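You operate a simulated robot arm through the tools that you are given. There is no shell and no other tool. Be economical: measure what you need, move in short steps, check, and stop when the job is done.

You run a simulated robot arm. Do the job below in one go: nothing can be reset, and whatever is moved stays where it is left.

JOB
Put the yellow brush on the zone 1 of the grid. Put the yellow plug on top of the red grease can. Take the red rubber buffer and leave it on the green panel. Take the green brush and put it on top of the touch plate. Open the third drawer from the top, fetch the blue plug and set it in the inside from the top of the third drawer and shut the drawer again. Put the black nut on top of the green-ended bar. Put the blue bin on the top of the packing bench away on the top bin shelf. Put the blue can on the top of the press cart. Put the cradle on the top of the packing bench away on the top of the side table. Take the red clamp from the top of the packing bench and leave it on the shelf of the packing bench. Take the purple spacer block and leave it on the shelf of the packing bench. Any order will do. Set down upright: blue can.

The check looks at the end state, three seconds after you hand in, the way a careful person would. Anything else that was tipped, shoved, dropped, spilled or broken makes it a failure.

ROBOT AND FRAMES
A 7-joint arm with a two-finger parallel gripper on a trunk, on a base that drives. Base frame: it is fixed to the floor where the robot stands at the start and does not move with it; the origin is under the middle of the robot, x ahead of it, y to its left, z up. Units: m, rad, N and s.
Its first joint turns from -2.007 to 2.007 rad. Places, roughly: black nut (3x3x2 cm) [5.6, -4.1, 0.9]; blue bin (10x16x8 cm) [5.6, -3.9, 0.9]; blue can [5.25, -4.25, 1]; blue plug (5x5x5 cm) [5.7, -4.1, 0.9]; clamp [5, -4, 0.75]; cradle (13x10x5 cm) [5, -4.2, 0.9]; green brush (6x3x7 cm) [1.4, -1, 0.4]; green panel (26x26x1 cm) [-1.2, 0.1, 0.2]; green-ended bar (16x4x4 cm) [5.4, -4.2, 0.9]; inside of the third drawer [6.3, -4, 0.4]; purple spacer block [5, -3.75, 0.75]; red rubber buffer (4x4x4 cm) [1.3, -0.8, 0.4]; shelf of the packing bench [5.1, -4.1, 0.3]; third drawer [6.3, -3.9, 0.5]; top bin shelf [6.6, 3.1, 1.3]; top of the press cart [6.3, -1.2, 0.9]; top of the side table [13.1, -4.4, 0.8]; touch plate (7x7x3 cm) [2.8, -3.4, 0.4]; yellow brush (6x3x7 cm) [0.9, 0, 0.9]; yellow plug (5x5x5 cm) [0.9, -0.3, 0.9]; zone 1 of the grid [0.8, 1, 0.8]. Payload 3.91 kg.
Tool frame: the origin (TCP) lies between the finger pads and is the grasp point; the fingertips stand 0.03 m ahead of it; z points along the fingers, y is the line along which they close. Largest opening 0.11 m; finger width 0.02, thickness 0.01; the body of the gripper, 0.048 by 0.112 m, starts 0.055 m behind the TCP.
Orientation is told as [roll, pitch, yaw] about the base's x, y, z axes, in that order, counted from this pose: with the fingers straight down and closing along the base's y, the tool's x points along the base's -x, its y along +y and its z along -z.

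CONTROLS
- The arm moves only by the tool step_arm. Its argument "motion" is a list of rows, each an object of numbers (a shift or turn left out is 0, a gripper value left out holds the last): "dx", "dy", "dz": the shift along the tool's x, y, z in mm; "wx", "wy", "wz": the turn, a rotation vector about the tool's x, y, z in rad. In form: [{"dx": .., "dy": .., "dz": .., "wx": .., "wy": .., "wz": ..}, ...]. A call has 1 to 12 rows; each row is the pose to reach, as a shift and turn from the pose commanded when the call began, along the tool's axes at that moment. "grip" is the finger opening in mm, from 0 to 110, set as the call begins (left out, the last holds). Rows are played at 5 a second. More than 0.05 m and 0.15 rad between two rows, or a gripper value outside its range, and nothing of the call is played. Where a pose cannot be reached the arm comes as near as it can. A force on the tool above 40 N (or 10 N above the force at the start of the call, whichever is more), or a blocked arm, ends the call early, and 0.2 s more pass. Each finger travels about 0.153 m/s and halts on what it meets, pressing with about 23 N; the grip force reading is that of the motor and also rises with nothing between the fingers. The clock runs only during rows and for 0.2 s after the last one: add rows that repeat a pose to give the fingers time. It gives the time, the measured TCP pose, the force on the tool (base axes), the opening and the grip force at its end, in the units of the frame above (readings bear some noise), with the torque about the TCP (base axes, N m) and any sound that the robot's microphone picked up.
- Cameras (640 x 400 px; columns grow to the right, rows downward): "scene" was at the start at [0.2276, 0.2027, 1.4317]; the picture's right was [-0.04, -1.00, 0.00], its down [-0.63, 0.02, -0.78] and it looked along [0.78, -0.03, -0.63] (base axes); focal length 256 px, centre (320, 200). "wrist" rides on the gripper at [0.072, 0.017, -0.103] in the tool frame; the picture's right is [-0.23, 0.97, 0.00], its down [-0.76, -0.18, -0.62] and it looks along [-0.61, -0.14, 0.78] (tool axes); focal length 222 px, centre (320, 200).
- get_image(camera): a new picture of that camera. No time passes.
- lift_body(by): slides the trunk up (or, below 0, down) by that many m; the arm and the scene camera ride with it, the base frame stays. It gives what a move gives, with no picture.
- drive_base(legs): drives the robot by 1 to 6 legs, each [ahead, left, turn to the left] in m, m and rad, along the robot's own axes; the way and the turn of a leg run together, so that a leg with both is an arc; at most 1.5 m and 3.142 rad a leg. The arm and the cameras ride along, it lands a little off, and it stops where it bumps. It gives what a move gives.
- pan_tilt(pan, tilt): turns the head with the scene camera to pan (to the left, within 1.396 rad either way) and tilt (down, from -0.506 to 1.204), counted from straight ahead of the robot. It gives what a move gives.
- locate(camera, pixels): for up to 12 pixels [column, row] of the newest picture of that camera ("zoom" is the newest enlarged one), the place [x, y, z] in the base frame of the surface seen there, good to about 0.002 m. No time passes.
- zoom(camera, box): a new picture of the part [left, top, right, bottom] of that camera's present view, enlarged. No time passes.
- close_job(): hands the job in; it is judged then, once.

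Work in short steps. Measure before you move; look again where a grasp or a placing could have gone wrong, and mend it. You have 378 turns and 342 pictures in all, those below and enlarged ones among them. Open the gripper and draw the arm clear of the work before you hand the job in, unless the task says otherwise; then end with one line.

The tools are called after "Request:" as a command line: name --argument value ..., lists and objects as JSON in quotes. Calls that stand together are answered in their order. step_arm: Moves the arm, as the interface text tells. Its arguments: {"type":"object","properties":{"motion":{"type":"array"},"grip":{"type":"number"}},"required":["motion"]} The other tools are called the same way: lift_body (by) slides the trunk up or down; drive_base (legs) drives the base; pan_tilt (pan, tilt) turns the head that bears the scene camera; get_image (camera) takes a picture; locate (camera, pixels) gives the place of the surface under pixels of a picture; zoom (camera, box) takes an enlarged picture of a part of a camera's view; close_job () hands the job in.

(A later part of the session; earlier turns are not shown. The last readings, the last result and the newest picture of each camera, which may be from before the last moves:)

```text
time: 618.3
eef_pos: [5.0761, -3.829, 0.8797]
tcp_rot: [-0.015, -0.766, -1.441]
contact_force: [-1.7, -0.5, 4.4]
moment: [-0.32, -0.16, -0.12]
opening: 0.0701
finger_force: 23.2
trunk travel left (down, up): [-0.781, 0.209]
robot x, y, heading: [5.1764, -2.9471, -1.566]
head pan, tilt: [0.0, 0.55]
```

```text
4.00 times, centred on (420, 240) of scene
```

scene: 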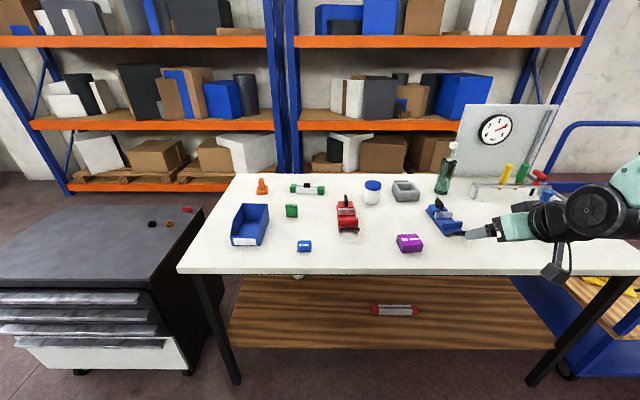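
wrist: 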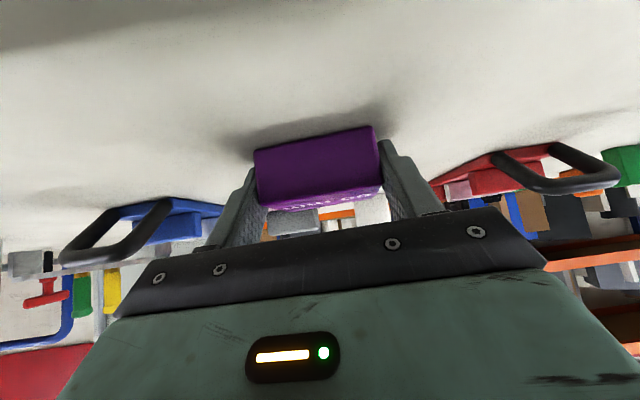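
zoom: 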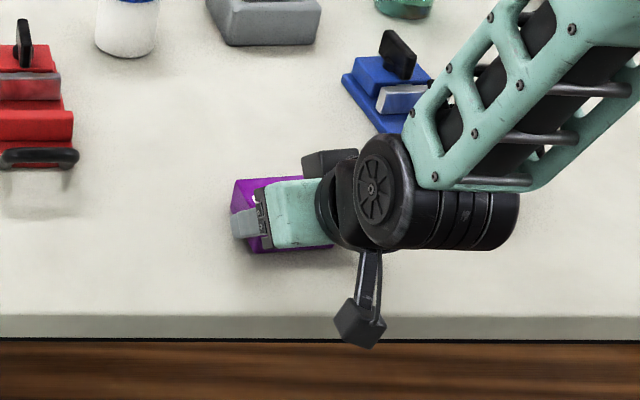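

The block is squarely held. Lift 80 mm and back out north with the base.

Request:
step_arm --motion '[{"dx": -14, "dz": -14}, {"dx": -35, "dz": -36}, {"dx": -56, "dz": -58}, {"dx": -56, "dz": -58}]'

Request:
drive_base --legs '[[-0.35, 0, 0]]'

Request:
lift_body --by -0.4

Request:
lift_body --by -0.15

Request:
pan_tilt --pan 0.1 --tilt 0.4

Request:
get_image --camera "scene"

Request:
get_image --camera "wrist"

```text
time: 619.3
eef_pos: [5.0768, -3.8293, 0.9604]
tcp_rot: [-0.013, -0.767, -1.442]
contact_force: [-0.4, -0.1, -2.1]
moment: [0.06, 0.01, -0.01]
opening: 0.07
finger_force: 23.1
trunk travel left (down, up): [-0.781, 0.209]
robot x, y, heading: [5.1791, -2.9481, -1.562]
head pan, tilt: [0.0, 0.55]
```

```text
time: 621.6
eef_pos: [5.0734, -3.4819, 0.962]
tcp_rot: [-0.017, -0.769, -1.441]
contact_force: [-0.2, -0.6, -1.4]
moment: [0.01, 0.01, -0.03]
opening: 0.0697
finger_force: 23.0
trunk travel left (down, up): [-0.781, 0.209]
robot x, y, heading: [5.1717, -2.5974, -1.561]
head pan, tilt: [0.0, 0.55]
```

```text
time: 625.4
eef_pos: [5.0733, -3.4831, 0.5616]
tcp_rot: [-0.015, -0.767, -1.442]
contact_force: [-0.1, 0.6, -1.5]
moment: [0.05, -0.01, 0.07]
opening: 0.0696
finger_force: 22.9
trunk travel left (down, up): [-0.381, 0.609]
robot x, y, heading: [5.1738, -2.6045, -1.567]
head pan, tilt: [0.0, 0.55]
```

```text
time: 627.2
eef_pos: [5.0739, -3.4818, 0.4104]
tcp_rot: [-0.016, -0.769, -1.441]
contact_force: [-0.2, -0.4, -0.9]
moment: [0.04, -0.02, 0.01]
opening: 0.0696
finger_force: 22.6
trunk travel left (down, up): [-0.231, 0.759]
robot x, y, heading: [5.1697, -2.6005, -1.567]
head pan, tilt: [0.0, 0.55]
```

```text
time: 627.9
eef_pos: [5.0733, -3.4839, 0.4109]
tcp_rot: [-0.015, -0.769, -1.442]
contact_force: [1.0, 0.8, -1.6]
moment: [0.04, -0.01, 0.02]
opening: 0.0697
finger_force: 23.8
trunk travel left (down, up): [-0.231, 0.759]
robot x, y, heading: [5.1735, -2.6033, -1.562]
head pan, tilt: [0.099, 0.4]
```

```text
117 pictures are left
```

scene: 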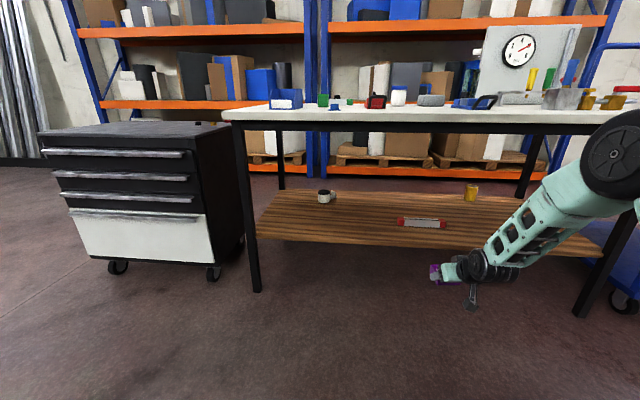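

```text
116 pictures are left
```

wrist: 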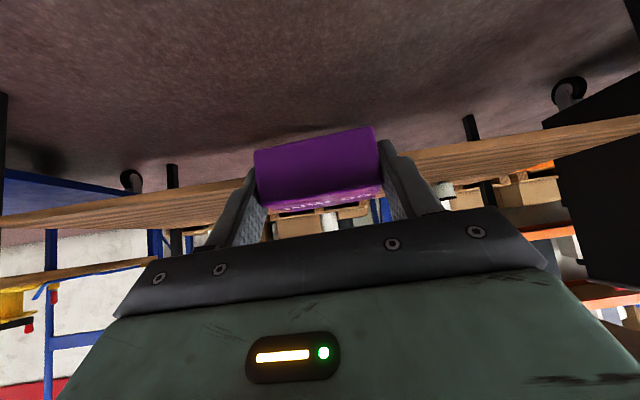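

Request:
locate --camera "scene" --pixels '[[485, 265], [510, 245], [540, 215], [580, 190], [620, 150], [600, 130], [435, 273], [400, 110], [400, 130], [340, 243]]'

```text
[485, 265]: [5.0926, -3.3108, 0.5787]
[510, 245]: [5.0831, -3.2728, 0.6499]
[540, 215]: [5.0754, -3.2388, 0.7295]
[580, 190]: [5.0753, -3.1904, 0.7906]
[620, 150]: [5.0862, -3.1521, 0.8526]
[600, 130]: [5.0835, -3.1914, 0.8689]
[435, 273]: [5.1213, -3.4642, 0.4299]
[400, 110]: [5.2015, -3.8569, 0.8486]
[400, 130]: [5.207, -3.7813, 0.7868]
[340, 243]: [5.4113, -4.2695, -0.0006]
```

Forearm and elbow will clear the bench edge by ~6 cm. Drive 0.2 east and 0.42 ahead.

Request:
drive_base --legs '[[0, 0.2, 0], [0.42, 0, 0]]'

Request:
get_image --camera "scene"

Request:
get_image --camera "wrist"

```text
time: 631.6
eef_pos: [5.2708, -3.8993, 0.4116]
tcp_rot: [-0.016, -0.768, -1.446]
contact_force: [0.0, -1.0, -2.8]
moment: [0.03, -0.01, 0.0]
opening: 0.0697
finger_force: 23.3
trunk travel left (down, up): [-0.231, 0.759]
robot x, y, heading: [5.3737, -3.0227, -1.565]
head pan, tilt: [0.099, 0.4]
```

```text
115 pictures are left
```

scene: 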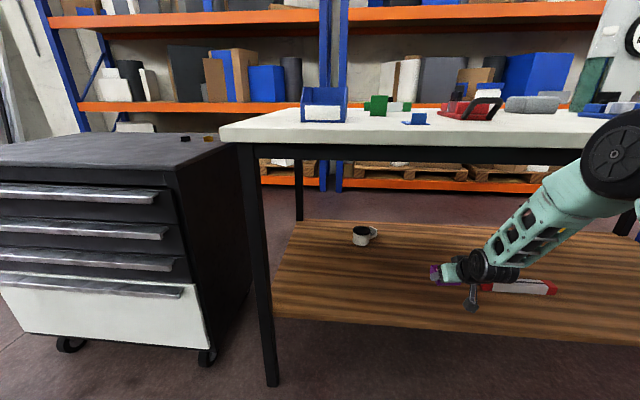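

```text
114 pictures are left
```

wrist: 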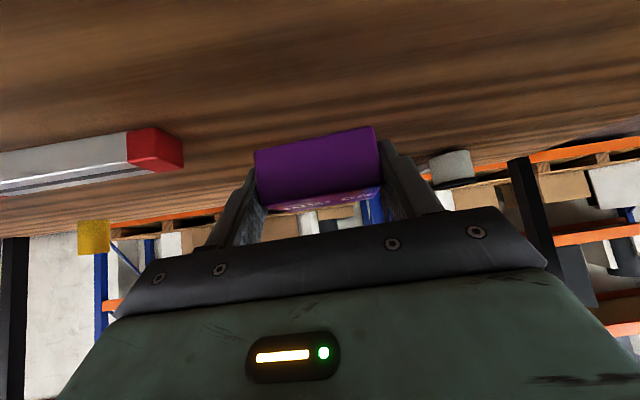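

Over free shelf space. Lower by trunk 0.055, then touch down with the arm.

Request:
lift_body --by -0.055

Request:
step_arm --motion '[{"dx": 2, "dz": 2}, {"dx": 4, "dz": 4}, {"dx": 6, "dz": 6}, {"dx": 6, "dz": 6}]'

```text
time: 632.6
eef_pos: [5.2704, -3.8977, 0.3566]
tcp_rot: [-0.016, -0.768, -1.445]
contact_force: [0.4, 0.3, -1.5]
moment: [0.02, 0.02, 0.01]
opening: 0.0697
finger_force: 23.0
trunk travel left (down, up): [-0.176, 0.814]
robot x, y, heading: [5.374, -3.0218, -1.564]
head pan, tilt: [0.099, 0.4]
```

```text
time: 633.6
eef_pos: [5.2708, -3.8983, 0.349]
tcp_rot: [-0.015, -0.77, -1.447]
contact_force: [1.3, 2.3, 9.7]
moment: [0.14, -0.41, 0.09]
opening: 0.0695
finger_force: 23.1
trunk travel left (down, up): [-0.176, 0.814]
robot x, y, heading: [5.3747, -3.0208, -1.56]
head pan, tilt: [0.099, 0.4]
```

Contact. Release and withdraw along the tool line.

Request:
step_arm --motion '[{"dx": -1, "dz": -1}, {"dx": -1, "dz": -1}, {"dx": -1, "dz": -1}]' --grip 95

Request:
step_arm --motion '[{"dz": -30}, {"dz": -70}, {"dz": -110}]'

Request:
get_image --camera "wrist"

Request:
drive_base --legs '[[-0.5, 0, 0]]'

```text
time: 634.4
eef_pos: [5.271, -3.8982, 0.3491]
tcp_rot: [-0.017, -0.768, -1.447]
contact_force: [-4.0, 1.2, 5.3]
moment: [0.0, -0.19, 0.0]
opening: 0.0928
finger_force: 0.1
trunk travel left (down, up): [-0.176, 0.814]
robot x, y, heading: [5.3758, -3.0207, -1.566]
head pan, tilt: [0.099, 0.4]
```

```text
time: 635.2
eef_pos: [5.2638, -3.8228, 0.4269]
tcp_rot: [-0.014, -0.767, -1.446]
contact_force: [-0.3, 0.1, 0.4]
moment: [0.01, -0.02, -0.02]
opening: 0.095
finger_force: 0.1
trunk travel left (down, up): [-0.176, 0.814]
robot x, y, heading: [5.3739, -3.0199, -1.561]
head pan, tilt: [0.099, 0.4]
```

```text
113 pictures are left
```

wrist: 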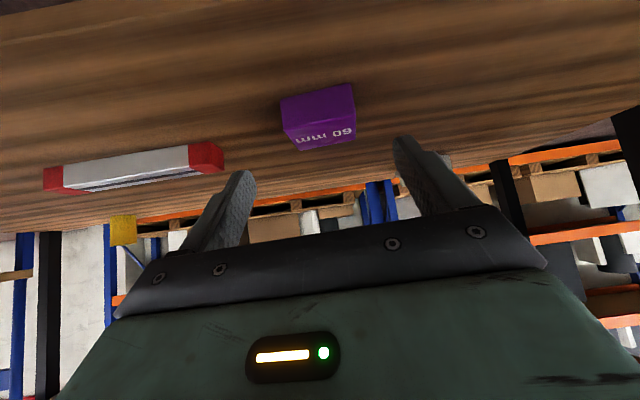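

```text
time: 638.1
eef_pos: [5.2611, -3.3218, 0.4277]
tcp_rot: [-0.016, -0.768, -1.446]
contact_force: [0.2, 0.6, -0.5]
moment: [-0.03, 0.0, 0.0]
opening: 0.0947
finger_force: 0.1
trunk travel left (down, up): [-0.176, 0.814]
robot x, y, heading: [5.3729, -2.521, -1.565]
head pan, tilt: [0.099, 0.4]
```

Spacer placed. Now the red clamp (y -3.93…-4.09, handle loop toward me up to z 0.90): set yaw straight, steepen the tool to clear the handle, raise the trunk.

Request:
step_arm --motion '[{"wx": 0.087, "wz": 0.0896}, {"wx": 0.087, "wz": 0.0896}]' --grip 105

Request:
step_arm --motion '[{"wy": 0.12}, {"wy": 0.24}, {"wy": 0.298}, {"wy": 0.298}]'

Request:
lift_body --by 0.4

Request:
lift_body --by 0.25

Request:
drive_base --legs '[[0.45, 0, 0]]'

Request:
pan_tilt --pan 0.0 --tilt 0.75

Request:
get_image --camera "scene"

Request:
get_image --camera "wrist"

```text
time: 638.8
eef_pos: [5.2617, -3.321, 0.428]
tcp_rot: [-0.018, -0.77, -1.574]
contact_force: [0.7, -0.7, 0.0]
moment: [-0.03, 0.01, -0.02]
opening: 0.1052
finger_force: 0.1
trunk travel left (down, up): [-0.176, 0.814]
robot x, y, heading: [5.3703, -2.5183, -1.567]
head pan, tilt: [0.099, 0.4]
```

```text
time: 639.8
eef_pos: [5.2613, -3.321, 0.4276]
tcp_rot: [-0.012, -0.471, -1.576]
contact_force: [0.4, -0.1, -0.4]
moment: [-0.01, 0.0, -0.03]
opening: 0.105
finger_force: 0.1
trunk travel left (down, up): [-0.176, 0.814]
robot x, y, heading: [5.3737, -2.516, -1.571]
head pan, tilt: [0.099, 0.4]
```

```text
time: 643.6
eef_pos: [5.2608, -3.3218, 0.8287]
tcp_rot: [-0.013, -0.472, -1.577]
contact_force: [0.0, 0.4, 0.3]
moment: [0.0, -0.03, 0.02]
opening: 0.1048
finger_force: 0.1
trunk travel left (down, up): [-0.576, 0.414]
robot x, y, heading: [5.37, -2.5206, -1.564]
head pan, tilt: [0.099, 0.4]
```

```text
time: 646.2
eef_pos: [5.2611, -3.3232, 1.0772]
tcp_rot: [-0.011, -0.471, -1.577]
contact_force: [-0.3, 0.5, 0.2]
moment: [0.02, -0.03, -0.04]
opening: 0.1052
finger_force: 0.1
trunk travel left (down, up): [-0.826, 0.164]
robot x, y, heading: [5.3747, -2.5168, -1.567]
head pan, tilt: [0.099, 0.4]
```

```text
time: 648.9
eef_pos: [5.2631, -3.7703, 1.078]
tcp_rot: [-0.012, -0.474, -1.575]
contact_force: [0.2, -0.4, 0.1]
moment: [-0.03, 0.01, 0.0]
opening: 0.1053
finger_force: 0.1
trunk travel left (down, up): [-0.826, 0.164]
robot x, y, heading: [5.375, -2.965, -1.566]
head pan, tilt: [0.099, 0.4]
```

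```text
time: 649.7
eef_pos: [5.2639, -3.7708, 1.0793]
tcp_rot: [-0.012, -0.472, -1.579]
contact_force: [0.4, 0.3, 0.4]
moment: [0.02, -0.02, 0.01]
opening: 0.1051
finger_force: 0.0
trunk travel left (down, up): [-0.826, 0.164]
robot x, y, heading: [5.3732, -2.9665, -1.565]
head pan, tilt: [0.0, 0.75]
```

```text
112 pictures are left
```

scene: 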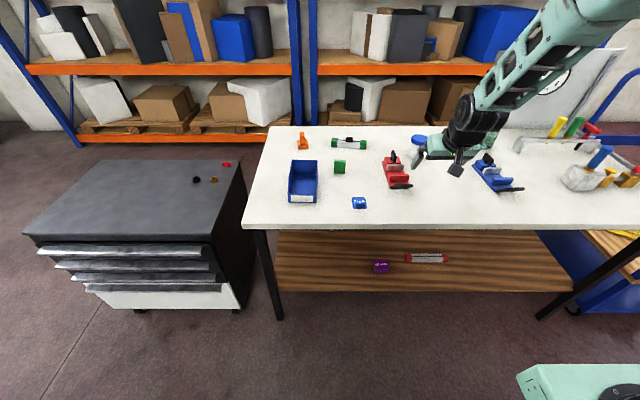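

```text
111 pictures are left
```

wrist: 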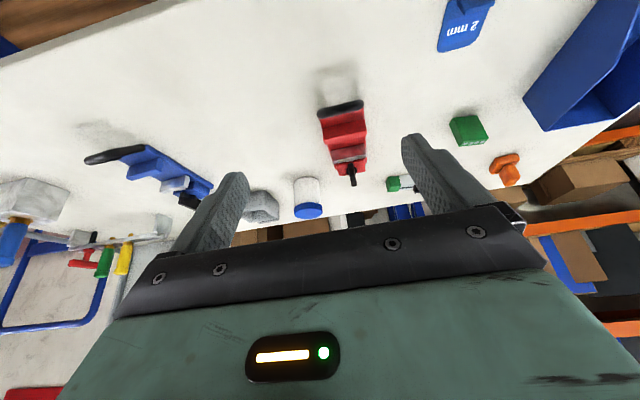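

Request:
zoom --camera "wrist" --box '[290, 80, 400, 200]'

Request:
locate --camera "zoom" --pixels '[[105, 105], [255, 85], [180, 95], [110, 150], [265, 150], [190, 180], [150, 240], [270, 225], [150, 285], [255, 280], [215, 300], [220, 340]]'

```text
3.33 times, centred on (345, 140) of wrist
```

zoom: 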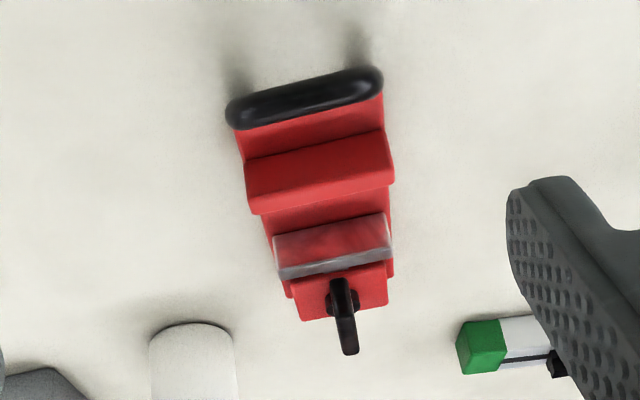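

```text
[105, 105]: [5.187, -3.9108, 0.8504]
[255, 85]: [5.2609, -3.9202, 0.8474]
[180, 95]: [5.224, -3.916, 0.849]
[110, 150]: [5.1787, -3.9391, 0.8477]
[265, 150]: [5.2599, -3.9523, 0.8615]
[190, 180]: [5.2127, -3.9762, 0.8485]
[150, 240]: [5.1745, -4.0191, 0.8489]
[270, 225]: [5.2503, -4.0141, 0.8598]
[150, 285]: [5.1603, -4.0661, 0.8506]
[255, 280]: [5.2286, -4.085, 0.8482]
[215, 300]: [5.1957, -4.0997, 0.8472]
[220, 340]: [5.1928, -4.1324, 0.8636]
```

Request:
locate --camera "zoom" --pixels '[[235, 115], [375, 80], [305, 95], [255, 180], [390, 160], [320, 195], [320, 175], [285, 250], [385, 230], [340, 300], [265, 200], [345, 340]]'

```text
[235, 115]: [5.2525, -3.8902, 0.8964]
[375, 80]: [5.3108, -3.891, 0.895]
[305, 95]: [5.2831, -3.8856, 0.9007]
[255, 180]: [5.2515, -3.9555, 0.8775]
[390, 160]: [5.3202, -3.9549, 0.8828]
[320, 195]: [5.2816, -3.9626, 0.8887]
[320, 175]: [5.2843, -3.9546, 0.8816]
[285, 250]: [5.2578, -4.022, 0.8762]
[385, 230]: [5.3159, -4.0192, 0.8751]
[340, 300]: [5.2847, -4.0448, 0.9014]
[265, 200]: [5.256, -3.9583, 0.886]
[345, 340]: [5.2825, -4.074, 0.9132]
```

Clamp centre x≈5.285; front block y -3.955…-3.98, body width 70 mm. Move to a standoff 9 cm above/behind.

Request:
step_arm --motion '[{"dx": -25, "dy": 5, "dz": 0}, {"dx": -50, "dy": 10, "dz": 20}, {"dx": -75, "dy": 16, "dz": 60}, {"dx": -95, "dy": 21, "dz": 100}, {"dx": -102, "dy": 21, "dz": 140}, {"dx": -102, "dy": 21, "dz": 172}, {"dx": -102, "dy": 21, "dz": 172}]'

Request:
get_image --camera "wrist"

Request:
zoom --camera "scene" --box '[340, 90, 500, 220]'

```text
time: 651.3
eef_pos: [5.2815, -3.9404, 0.9706]
tcp_rot: [-0.013, -0.472, -1.574]
contact_force: [0.4, -0.4, -0.7]
moment: [0.03, 0.0, 0.02]
opening: 0.1051
finger_force: 0.0
trunk travel left (down, up): [-0.826, 0.164]
robot x, y, heading: [5.3736, -2.9676, -1.569]
head pan, tilt: [0.0, 0.75]
```

```text
109 pictures are left
```

wrist: 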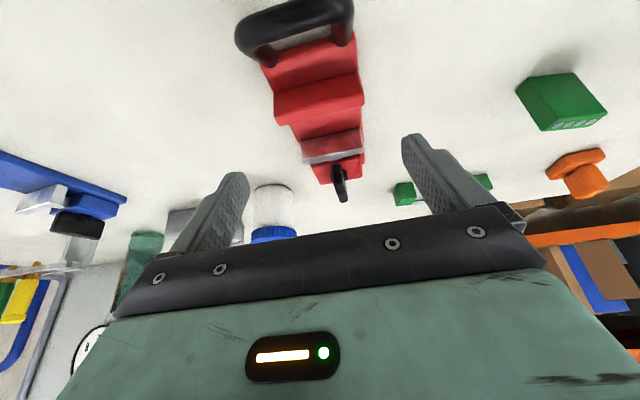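

```text
3.08 times, centred on (420, 155) of scene
```

zoom: 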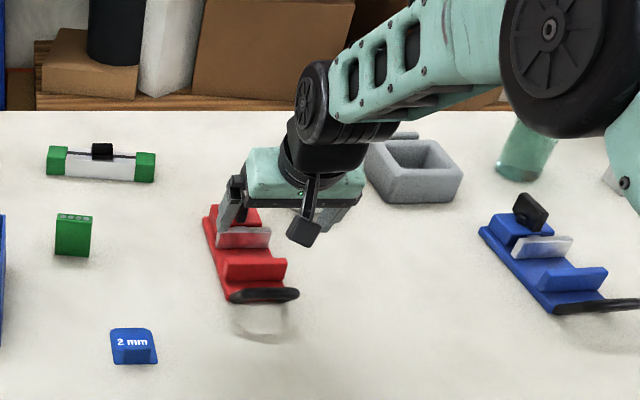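

Advance 98 mm along the tool line, x +3 mm, then close.

Request:
step_arm --motion '[{"dy": 3, "dz": 40}, {"dy": 3, "dz": 75}, {"dy": 3, "dz": 97}, {"dy": 3, "dz": 97}]'

Request:
step_arm --motion '[{}, {}, {}, {}]' --grip 40

Request:
get_image --camera "wrist"

```text
time: 652.3
eef_pos: [5.283, -3.9772, 0.8857]
tcp_rot: [-0.013, -0.471, -1.576]
contact_force: [0.3, -0.3, 1.0]
moment: [0.0, -0.01, -0.02]
opening: 0.1051
finger_force: 0.0
out of reach, approached as far as the arm can: row 3, 4
trunk travel left (down, up): [-0.826, 0.164]
robot x, y, heading: [5.3735, -2.9706, -1.567]
head pan, tilt: [0.0, 0.75]
```

```text
time: 653.3
eef_pos: [5.2823, -3.9787, 0.8868]
tcp_rot: [-0.014, -0.473, -1.576]
contact_force: [1.6, 0.6, 1.0]
moment: [0.01, -0.23, 0.18]
opening: 0.0749
finger_force: 22.8
trunk travel left (down, up): [-0.826, 0.164]
robot x, y, heading: [5.3737, -2.9686, -1.566]
head pan, tilt: [0.0, 0.75]
```

```text
107 pictures are left
```

wrist: 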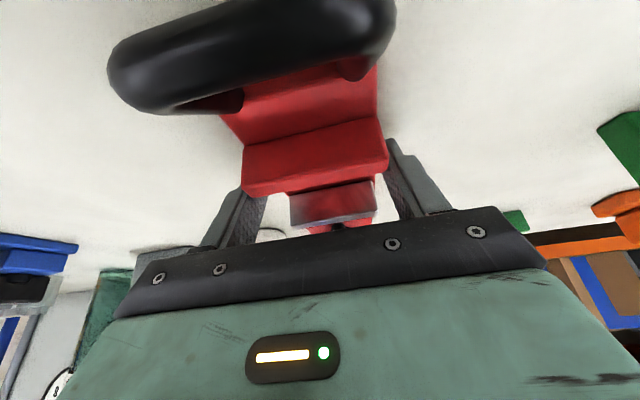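

Gripped at 75 mm. Lift with the trunk 0.12 and check.

Request:
lift_body --by 0.12

Request:
get_image --camera "wrist"

Request:
zoom --camera "scene" --box '[340, 90, 500, 220]'

```text
time: 654.8
eef_pos: [5.283, -3.9776, 1.0069]
tcp_rot: [-0.013, -0.472, -1.577]
contact_force: [1.1, -0.6, -4.8]
moment: [0.19, 0.01, -0.01]
opening: 0.0748
finger_force: 23.2
trunk travel left (down, up): [-0.946, 0.044]
robot x, y, heading: [5.3755, -2.9669, -1.563]
head pan, tilt: [0.0, 0.75]
```

```text
106 pictures are left
```

wrist: 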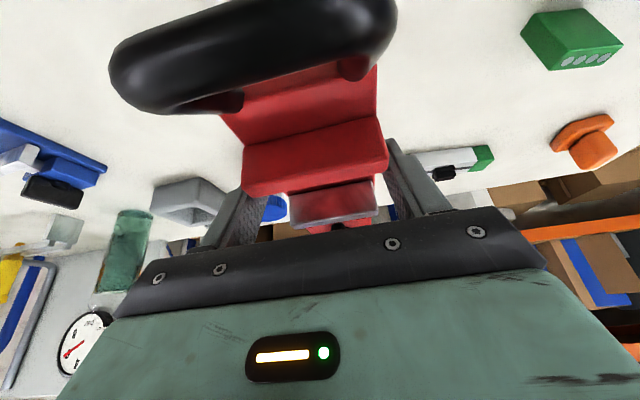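

```text
3.08 times, centred on (420, 155) of scene
```

zoom: 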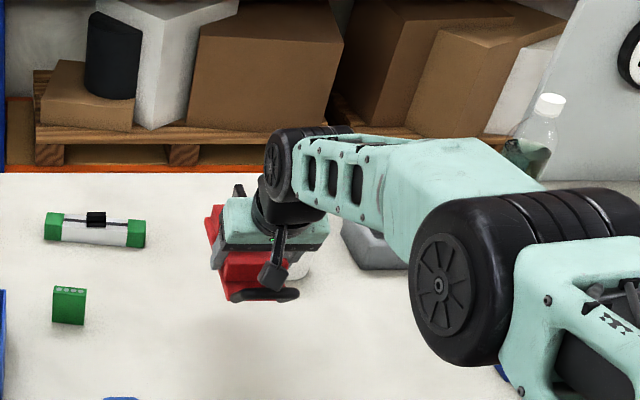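

Held level. Back out, lower the trunk, and go to the free spot at x≈5.46 under the bench.

Request:
drive_base --legs '[[-0.55, 0, 0], [0, 0.18, 0]]'

Request:
lift_body --by -0.4

Request:
lift_body --by -0.18

Request:
pan_tilt --pan 0.0 --tilt 0.5

Request:
get_image --camera "scene"

Request:
get_image --camera "wrist"

```text
time: 659.1
eef_pos: [5.4645, -3.4255, 1.0061]
tcp_rot: [-0.013, -0.472, -1.574]
contact_force: [-0.3, -0.4, -3.4]
moment: [0.15, -0.02, -0.03]
opening: 0.0751
finger_force: 23.1
trunk travel left (down, up): [-0.946, 0.044]
robot x, y, heading: [5.5511, -2.4188, -1.565]
head pan, tilt: [0.0, 0.75]
```

```text
time: 662.9
eef_pos: [5.4625, -3.4265, 0.606]
tcp_rot: [-0.012, -0.471, -1.575]
contact_force: [0.4, 0.3, -4.5]
moment: [0.18, 0.01, -0.01]
opening: 0.0748
finger_force: 22.9
trunk travel left (down, up): [-0.546, 0.444]
robot x, y, heading: [5.5529, -2.4132, -1.564]
head pan, tilt: [0.0, 0.75]
```

```text
time: 664.9
eef_pos: [5.4622, -3.4263, 0.4265]
tcp_rot: [-0.012, -0.471, -1.573]
contact_force: [0.8, -0.2, -4.7]
moment: [0.19, 0.03, 0.04]
opening: 0.075
finger_force: 22.6
trunk travel left (down, up): [-0.366, 0.624]
robot x, y, heading: [5.5549, -2.4141, -1.569]
head pan, tilt: [0.0, 0.75]
```

```text
time: 665.7
eef_pos: [5.4634, -3.4268, 0.4256]
tcp_rot: [-0.012, -0.472, -1.574]
contact_force: [-0.2, -0.5, -3.9]
moment: [0.16, 0.0, -0.03]
opening: 0.0749
finger_force: 22.3
trunk travel left (down, up): [-0.366, 0.624]
robot x, y, heading: [5.5541, -2.4121, -1.561]
head pan, tilt: [0.0, 0.499]
```

```text
104 pictures are left
```

scene: 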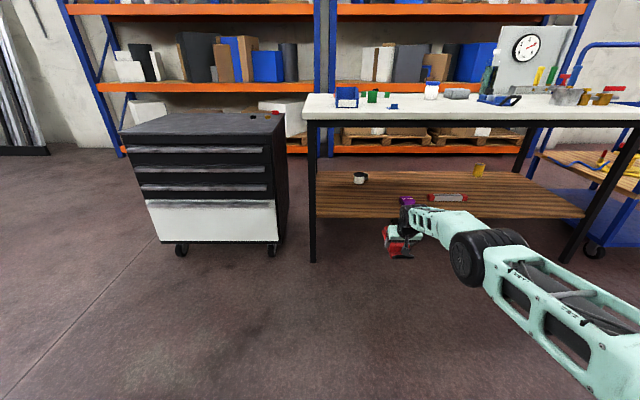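

```text
103 pictures are left
```

wrist: 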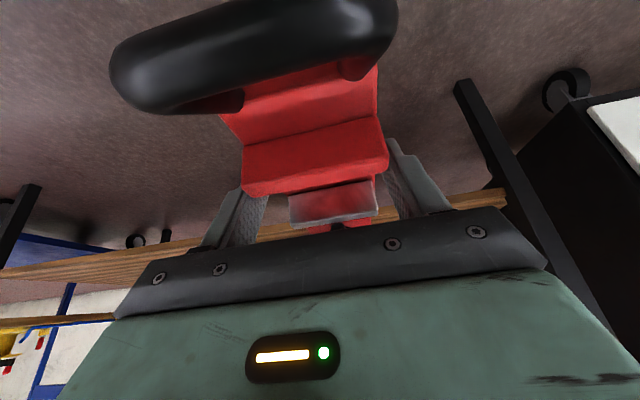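

Drive 0.475 m ahead so the clamp is over the shelf.

Request:
drive_base --legs '[[0.475, 0, 0]]'

Request:
get_image --camera "scene"

Request:
lift_body --by -0.06

```text
time: 668.5
eef_pos: [5.4709, -3.9034, 0.4268]
tcp_rot: [-0.011, -0.471, -1.571]
contact_force: [0.8, 0.6, -3.3]
moment: [0.16, -0.02, -0.01]
opening: 0.0746
finger_force: 23.8
trunk travel left (down, up): [-0.366, 0.624]
robot x, y, heading: [5.5561, -2.8937, -1.563]
head pan, tilt: [0.0, 0.499]
```

```text
102 pictures are left
```

scene: 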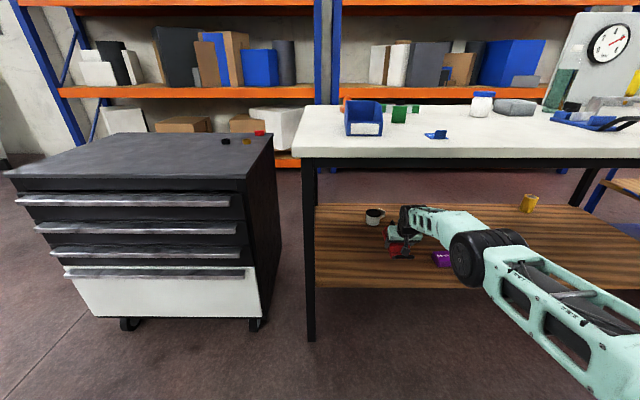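

```text
time: 669.5
eef_pos: [5.4718, -3.9041, 0.3666]
tcp_rot: [-0.012, -0.471, -1.57]
contact_force: [-0.1, -0.4, -3.6]
moment: [0.18, 0.01, 0.04]
opening: 0.0747
finger_force: 23.0
trunk travel left (down, up): [-0.306, 0.684]
robot x, y, heading: [5.5614, -2.8912, -1.56]
head pan, tilt: [0.0, 0.499]
```

Lower with the trunk in small amounts until contact.

Request:
lift_body --by -0.008

Request:
lift_body --by -0.003

```text
time: 670.1
eef_pos: [5.4708, -3.9033, 0.3575]
tcp_rot: [-0.013, -0.472, -1.572]
contact_force: [0.3, 0.3, -4.6]
moment: [0.17, 0.0, -0.03]
opening: 0.0747
finger_force: 23.2
trunk travel left (down, up): [-0.298, 0.692]
robot x, y, heading: [5.5549, -2.8904, -1.559]
head pan, tilt: [0.0, 0.499]
```

```text
time: 670.6
eef_pos: [5.4704, -3.9043, 0.357]
tcp_rot: [-0.012, -0.474, -1.57]
contact_force: [-0.8, 0.8, 5.1]
moment: [0.51, -0.31, 0.06]
opening: 0.0745
finger_force: 22.9
trunk travel left (down, up): [-0.295, 0.695]
robot x, y, heading: [5.557, -2.89, -1.563]
head pan, tilt: [0.0, 0.499]
```

Contact. Release, rise along the tool axis, and back out.

Request:
step_arm --motion '[{}, {}, {}]' --grip 105

Request:
step_arm --motion '[{"dz": -30}, {"dz": -70}, {"dz": -110}]'

Request:
get_image --camera "wrist"

Request:
drive_base --legs '[[-0.55, 0, 0]]'

Request:
get_image --camera "scene"

```text
time: 671.4
eef_pos: [5.4705, -3.9034, 0.3551]
tcp_rot: [-0.012, -0.473, -1.57]
contact_force: [0.8, -0.5, 0.2]
moment: [-0.02, 0.01, -0.02]
opening: 0.1053
finger_force: 0.1
trunk travel left (down, up): [-0.295, 0.695]
robot x, y, heading: [5.5566, -2.8931, -1.56]
head pan, tilt: [0.0, 0.499]
```

```text
time: 672.2
eef_pos: [5.4738, -3.8542, 0.4505]
tcp_rot: [-0.013, -0.467, -1.568]
contact_force: [-0.6, 0.3, 0.1]
moment: [0.03, -0.02, 0.0]
opening: 0.1052
finger_force: 0.0
trunk travel left (down, up): [-0.295, 0.695]
robot x, y, heading: [5.5541, -2.8944, -1.56]
head pan, tilt: [0.0, 0.499]
```

```text
101 pictures are left
```

wrist: 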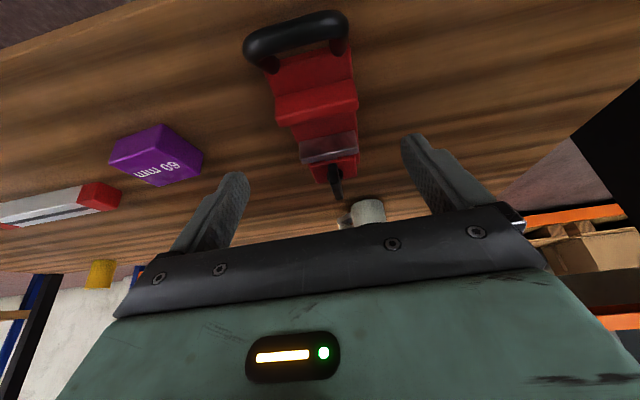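

```text
time: 675.4
eef_pos: [5.4662, -3.2985, 0.4522]
tcp_rot: [-0.012, -0.471, -1.57]
contact_force: [0.5, 0.0, -0.8]
moment: [-0.01, -0.02, 0.01]
opening: 0.1049
finger_force: 0.1
trunk travel left (down, up): [-0.295, 0.695]
robot x, y, heading: [5.5503, -2.336, -1.556]
head pan, tilt: [0.0, 0.499]
```

```text
100 pictures are left
```

scene: 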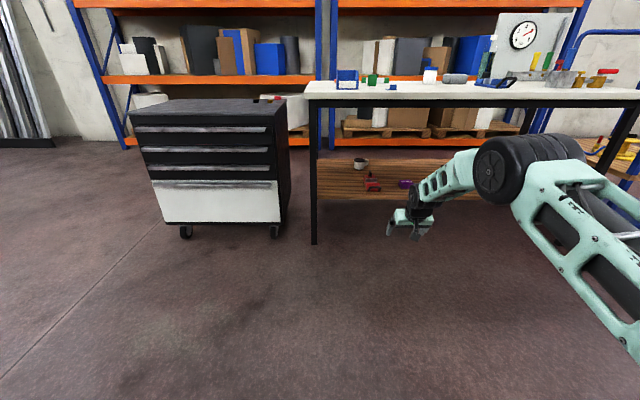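

Clamp and spacer are on the lower shelf. Next the blue bin: tool vertical, trunk up, drive close and measure the bin.

Request:
step_arm --motion '[{"wy": 0.12}, {"wy": 0.24}, {"wy": 0.36}, {"wy": 0.471}, {"wy": 0.471}]' --grip 110

Request:
lift_body --by 0.4

Request:
lift_body --by 0.26

Request:
drive_base --legs '[[0.6, 0.1, 0]]'

Request:
pan_tilt --pan 0.0 --tilt 0.85

Request:
get_image --camera "scene"

Request:
get_image --camera "wrist"

```text
time: 676.6
eef_pos: [5.4655, -3.2766, 0.4542]
tcp_rot: [-0.01, 0.003, -1.574]
contact_force: [0.8, 0.2, 0.3]
moment: [0.0, 0.0, -0.01]
opening: 0.1101
finger_force: 0.1
out of reach, approached as far as the arm can: row 4, 5
trunk travel left (down, up): [-0.295, 0.695]
robot x, y, heading: [5.5477, -2.3338, -1.558]
head pan, tilt: [0.0, 0.499]
```

```text
time: 680.4
eef_pos: [5.4657, -3.2765, 0.8555]
tcp_rot: [-0.013, 0.0, -1.575]
contact_force: [0.6, -0.1, 0.1]
moment: [-0.02, -0.02, 0.02]
opening: 0.1103
finger_force: 0.0
trunk travel left (down, up): [-0.695, 0.295]
robot x, y, heading: [5.5493, -2.3333, -1.558]
head pan, tilt: [0.0, 0.499]
```

```text
time: 683.1
eef_pos: [5.4667, -3.2775, 1.1153]
tcp_rot: [-0.011, 0.0, -1.575]
contact_force: [-0.2, 0.3, 0.6]
moment: [0.02, 0.04, -0.02]
opening: 0.1098
finger_force: 0.0
trunk travel left (down, up): [-0.955, 0.035]
robot x, y, heading: [5.5463, -2.3374, -1.563]
head pan, tilt: [0.0, 0.499]
```

```text
time: 686.5
eef_pos: [5.5787, -3.8786, 1.1155]
tcp_rot: [-0.01, -0.001, -1.571]
contact_force: [0.0, 0.1, 0.3]
moment: [0.02, 0.02, 0.0]
opening: 0.1098
finger_force: 0.1
trunk travel left (down, up): [-0.955, 0.035]
robot x, y, heading: [5.6572, -2.9334, -1.553]
head pan, tilt: [0.0, 0.499]
```

```text
time: 687.4
eef_pos: [5.58, -3.878, 1.1142]
tcp_rot: [-0.011, 0.001, -1.571]
contact_force: [-0.6, 0.3, 0.5]
moment: [-0.01, -0.01, 0.02]
opening: 0.11
finger_force: 0.1
trunk travel left (down, up): [-0.955, 0.035]
robot x, y, heading: [5.6583, -2.9384, -1.552]
head pan, tilt: [0.0, 0.85]
```

```text
99 pictures are left
```

scene: 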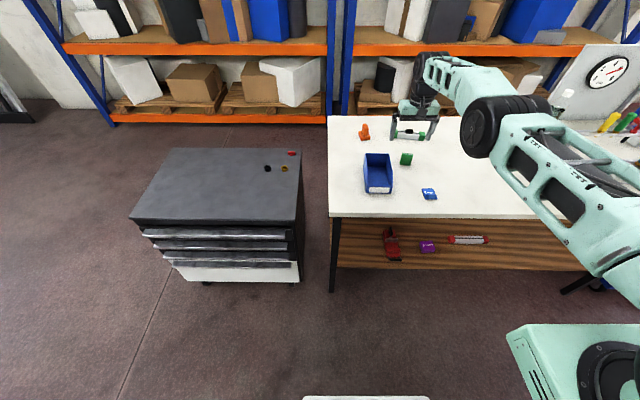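

```text
98 pictures are left
```

wrist: 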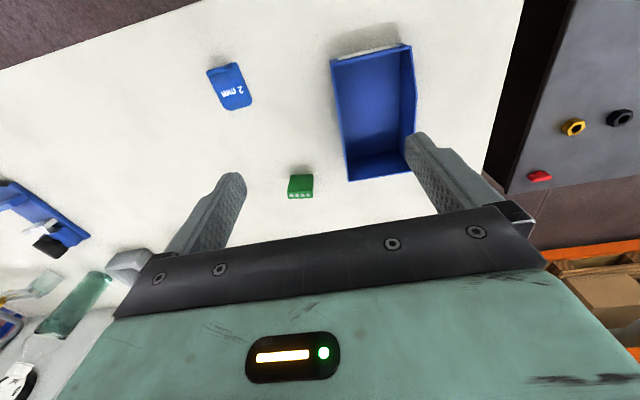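

Request:
zoom --camera "wrist" --box '[310, 20, 440, 200]'

Request:
locate --camera "wrist" --pixels '[[332, 62], [410, 46], [348, 178], [405, 130], [347, 150], [340, 110], [412, 100], [370, 55], [375, 130], [413, 70], [346, 170], [380, 178]]'

Request:
zoom --camera "scene" --box '[350, 140, 410, 210]'

Request:
locate --camera "zoom" --pixels '[[200, 90], [335, 88], [345, 90], [207, 85], [215, 270], [360, 270], [215, 305], [350, 180], [200, 180], [285, 230], [280, 100], [355, 300]]'

```text
2.22 times, centred on (375, 110) of wrist
```

zoom: 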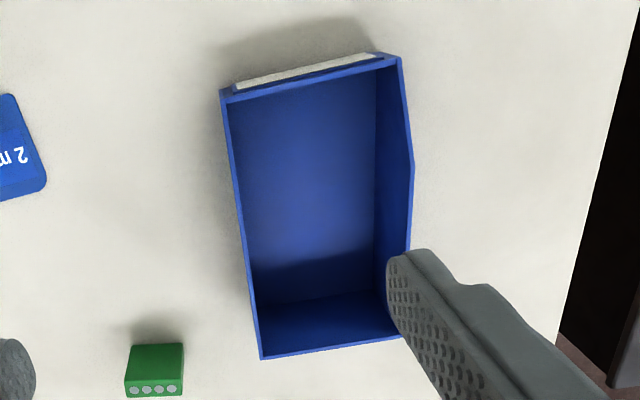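

```text
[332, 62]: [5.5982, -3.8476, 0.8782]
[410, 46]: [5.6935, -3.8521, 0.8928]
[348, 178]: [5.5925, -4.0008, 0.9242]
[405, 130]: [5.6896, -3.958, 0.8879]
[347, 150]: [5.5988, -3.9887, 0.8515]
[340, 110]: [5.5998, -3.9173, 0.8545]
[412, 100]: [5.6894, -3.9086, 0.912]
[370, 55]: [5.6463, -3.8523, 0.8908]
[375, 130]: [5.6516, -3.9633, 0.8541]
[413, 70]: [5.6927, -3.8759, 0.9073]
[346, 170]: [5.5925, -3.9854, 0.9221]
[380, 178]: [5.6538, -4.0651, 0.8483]
```

```text
5.71 times, centred on (380, 175) of scene
```

zoom: 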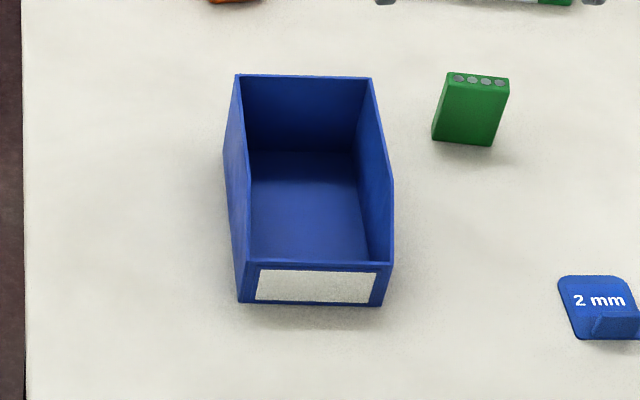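

```text
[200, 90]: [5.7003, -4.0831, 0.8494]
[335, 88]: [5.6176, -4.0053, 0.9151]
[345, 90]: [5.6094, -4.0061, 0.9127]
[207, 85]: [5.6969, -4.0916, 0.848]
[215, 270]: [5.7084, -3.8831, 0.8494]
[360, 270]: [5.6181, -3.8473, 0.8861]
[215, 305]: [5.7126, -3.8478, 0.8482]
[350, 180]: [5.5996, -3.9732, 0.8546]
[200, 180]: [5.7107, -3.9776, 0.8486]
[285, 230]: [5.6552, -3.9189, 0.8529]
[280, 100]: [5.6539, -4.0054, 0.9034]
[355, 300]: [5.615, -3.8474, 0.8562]
```

Bin: x 5.592–5.694, y -4.009…-3.847, back wall top 0.925. I'll pinch the middle of its back wall with fingers closing along y. Drive closer and rotate the tool.

Request:
drive_base --legs '[[0.33, 0, 0]]'

Request:
step_arm --motion '[{"dx": 18, "dy": 6, "wz": 0.14}, {"dx": 36, "dy": 12, "wz": 0.28}, {"dx": 54, "dy": 18, "wz": 0.42}, {"dx": 72, "dy": 24, "wz": 0.56}, {"dx": 90, "dy": 30, "wz": 0.7}, {"dx": 108, "dy": 36, "wz": 0.84}, {"dx": 126, "dy": 42, "wz": 0.98}, {"dx": 144, "dy": 48, "wz": 1.12}, {"dx": 162, "dy": 54, "wz": 1.26}, {"dx": 180, "dy": 60, "wz": 1.4}, {"dx": 200, "dy": 62, "wz": 1.5}, {"dx": 202, "dy": 62, "wz": 1.571}]' --grip 60

Request:
get_image --camera "wrist"

```text
time: 689.5
eef_pos: [5.5823, -4.205, 1.1149]
tcp_rot: [-0.01, -0.001, -1.572]
contact_force: [-0.5, -0.3, 0.2]
moment: [-0.05, -0.01, 0.01]
opening: 0.1101
finger_force: 0.1
trunk travel left (down, up): [-0.955, 0.035]
robot x, y, heading: [5.6641, -3.2648, -1.556]
head pan, tilt: [0.0, 0.85]
```

```text
time: 692.1
eef_pos: [5.6455, -4.0028, 1.1144]
tcp_rot: [0.002, -0.011, 3.14]
contact_force: [-0.3, 0.4, -0.4]
moment: [0.0, 0.03, -0.01]
opening: 0.0603
finger_force: 0.1
trunk travel left (down, up): [-0.955, 0.035]
robot x, y, heading: [5.6634, -3.2638, -1.56]
head pan, tilt: [0.0, 0.85]
```

```text
95 pictures are left
```

wrist: 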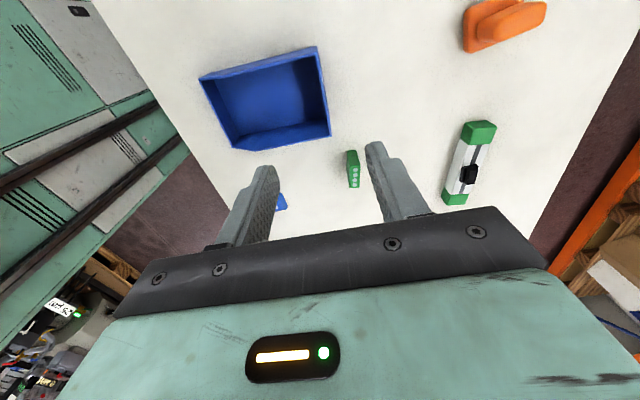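

Aligned over the back wall. Lower to just above and check.

Request:
step_arm --motion '[{"dx": -2, "dy": 3, "dz": 40}, {"dx": -2, "dy": 3, "dz": 80}, {"dx": -2, "dy": 3, "dz": 120}, {"dx": -2, "dy": 3, "dz": 145}, {"dx": -2, "dy": 3, "dz": 145}]'

Request:
get_image --camera "wrist"

Request:
zoom --camera "scene" --box '[340, 100, 460, 210]'

```text
time: 693.3
eef_pos: [5.6417, -4.0068, 0.9684]
tcp_rot: [-0.001, -0.01, 3.142]
contact_force: [0.2, -0.2, 0.0]
moment: [0.04, 0.01, -0.02]
opening: 0.0602
finger_force: 0.1
trunk travel left (down, up): [-0.955, 0.035]
robot x, y, heading: [5.6617, -3.2628, -1.56]
head pan, tilt: [0.0, 0.85]
```

```text
94 pictures are left
```

wrist: 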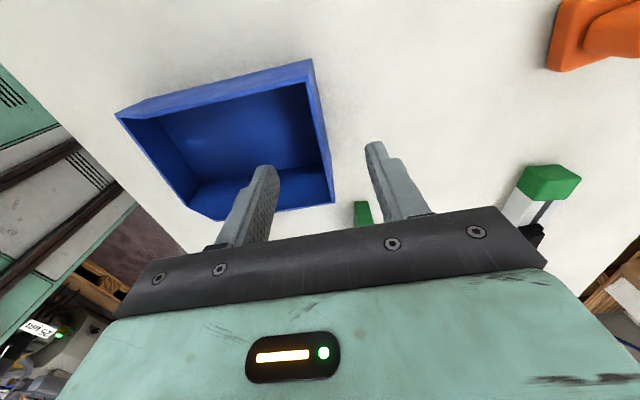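

```text
3.64 times, centred on (400, 155) of scene
```

zoom: 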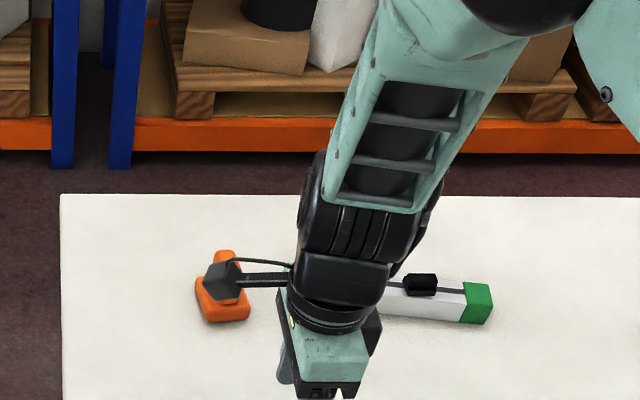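

One finger is over the inside, the other outside. Descend to 0.917 and close on the wall.

Request:
step_arm --motion '[{"dz": 25}, {"dz": 45}, {"dz": 52}, {"dz": 52}]'

Request:
step_arm --motion '[{}, {}, {}, {}]' --grip 0

Request:
step_arm --motion '[{"dz": -30}, {"dz": -75}, {"dz": -120}, {"dz": -120}]'

Request:
get_image --camera "wrist"

Request:
get_image --camera "scene"

```text
time: 694.3
eef_pos: [5.6417, -4.0055, 0.9167]
tcp_rot: [-0.001, -0.009, 3.14]
contact_force: [-0.3, 0.0, 0.0]
moment: [-0.02, 0.01, 0.0]
opening: 0.0599
finger_force: 0.1
trunk travel left (down, up): [-0.955, 0.035]
robot x, y, heading: [5.6632, -3.259, -1.557]
head pan, tilt: [0.0, 0.85]
```

```text
time: 695.3
eef_pos: [5.6416, -4.0059, 0.916]
tcp_rot: [0.001, -0.01, 3.139]
contact_force: [0.9, -2.0, 1.0]
moment: [0.04, -0.13, -0.13]
opening: 0.0029
finger_force: 22.8
trunk travel left (down, up): [-0.955, 0.035]
robot x, y, heading: [5.663, -3.2602, -1.56]
head pan, tilt: [0.0, 0.85]
```

```text
time: 696.3
eef_pos: [5.6419, -4.0049, 1.0364]
tcp_rot: [-0.002, -0.01, 3.141]
contact_force: [-0.8, 0.1, -0.8]
moment: [-0.12, -0.02, -0.05]
opening: 0.0026
finger_force: 23.2
trunk travel left (down, up): [-0.955, 0.035]
robot x, y, heading: [5.6647, -3.2665, -1.559]
head pan, tilt: [0.0, 0.85]
```

```text
92 pictures are left
```

wrist: 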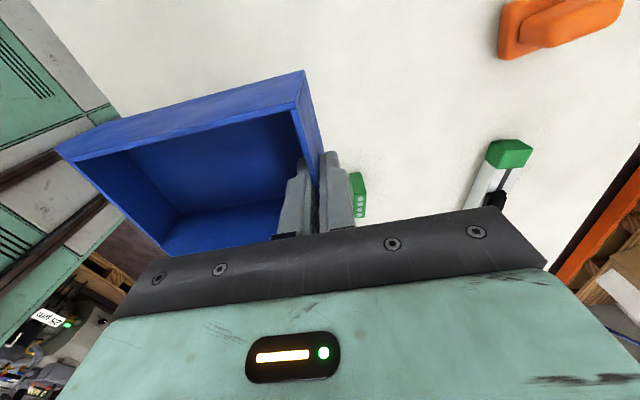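

```text
91 pictures are left
```

scene: 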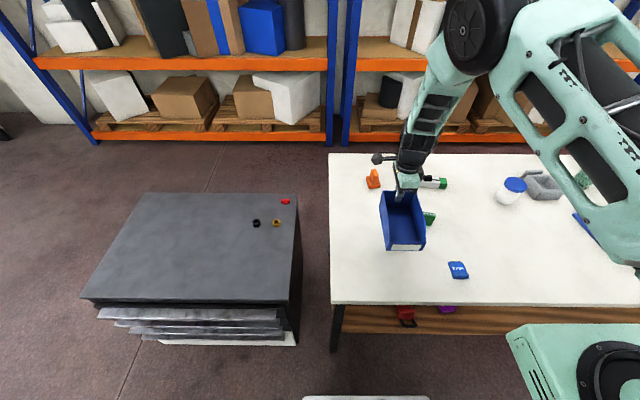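

Bin held level. Back out and go east to open floor, then turn north (to the right) with clearance.

Request:
drive_base --legs '[[-0.85, 0, 0], [0, 1.2, 0], [0, 0.65, 0], [0, 0, -1.58]]'

Request:
drive_base --legs '[[0, 0, -1.57]]'

Request:
pan_tilt --pan 0.2 --tilt 0.25

Request:
get_image --camera "scene"

```text
time: 713.6
eef_pos: [6.7508, -2.3448, 1.0376]
tcp_rot: [0.0, -0.011, 1.564]
contact_force: [0.1, 0.0, -1.1]
moment: [0.02, 0.07, 0.01]
opening: 0.0026
finger_force: 22.5
trunk travel left (down, up): [-0.955, 0.035]
robot x, y, heading: [7.4916, -2.3704, -3.132]
head pan, tilt: [0.0, 0.85]
```

```text
time: 717.8
eef_pos: [7.5103, -1.6278, 1.0378]
tcp_rot: [0.0, -0.011, 0.004]
contact_force: [-1.1, -0.5, -0.5]
moment: [0.08, 0.06, 0.01]
opening: 0.0026
finger_force: 23.0
trunk travel left (down, up): [-0.955, 0.035]
robot x, y, heading: [7.4913, -2.3694, 1.591]
head pan, tilt: [0.0, 0.85]
```

```text
time: 718.8
eef_pos: [7.511, -1.6271, 1.0377]
tcp_rot: [0.0, -0.01, 0.006]
contact_force: [0.0, 0.6, -0.2]
moment: [0.11, -0.03, -0.01]
opening: 0.0028
finger_force: 22.7
trunk travel left (down, up): [-0.955, 0.035]
robot x, y, heading: [7.4919, -2.3723, 1.591]
head pan, tilt: [0.201, 0.25]
```

```text
90 pictures are left
```

scene: 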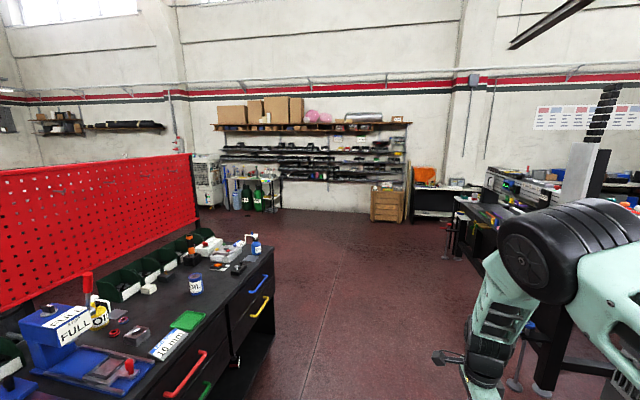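

The bin shelves are on the north wall ahead. Zoom and locate them.

Request:
zoom --camera "scene" --box '[200, 90, 440, 230]'

Request:
locate --camera "zoom" --pixels '[[250, 150], [330, 155], [400, 160], [250, 165], [330, 175], [80, 155], [520, 160], [330, 90], [330, 205], [200, 190], [150, 160], [460, 155]]'

Request:
locate --camera "scene" --pixels '[[455, 250], [480, 220], [470, 300], [400, 215], [515, 385], [300, 240]]'

```text
2.67 times, centred on (320, 160) of scene
```

zoom: 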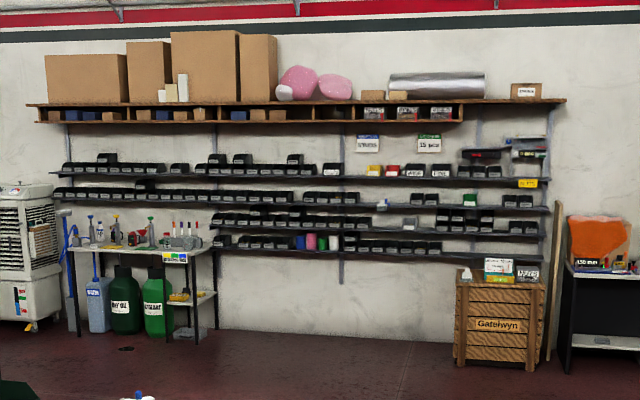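

```text
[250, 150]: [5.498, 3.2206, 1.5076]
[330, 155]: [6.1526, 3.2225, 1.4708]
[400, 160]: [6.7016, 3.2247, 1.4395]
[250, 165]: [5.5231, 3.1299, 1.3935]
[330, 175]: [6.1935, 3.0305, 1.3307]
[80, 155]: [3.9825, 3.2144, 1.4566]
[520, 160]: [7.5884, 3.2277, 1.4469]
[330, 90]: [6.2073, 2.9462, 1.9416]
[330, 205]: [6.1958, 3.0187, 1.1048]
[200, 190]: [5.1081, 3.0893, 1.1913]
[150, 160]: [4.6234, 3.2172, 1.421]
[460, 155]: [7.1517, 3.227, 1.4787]
```

```text
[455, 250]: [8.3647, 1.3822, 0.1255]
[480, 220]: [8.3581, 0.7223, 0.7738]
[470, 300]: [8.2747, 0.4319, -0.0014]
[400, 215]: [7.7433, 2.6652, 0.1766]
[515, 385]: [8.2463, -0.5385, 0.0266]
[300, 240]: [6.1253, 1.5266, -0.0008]
```

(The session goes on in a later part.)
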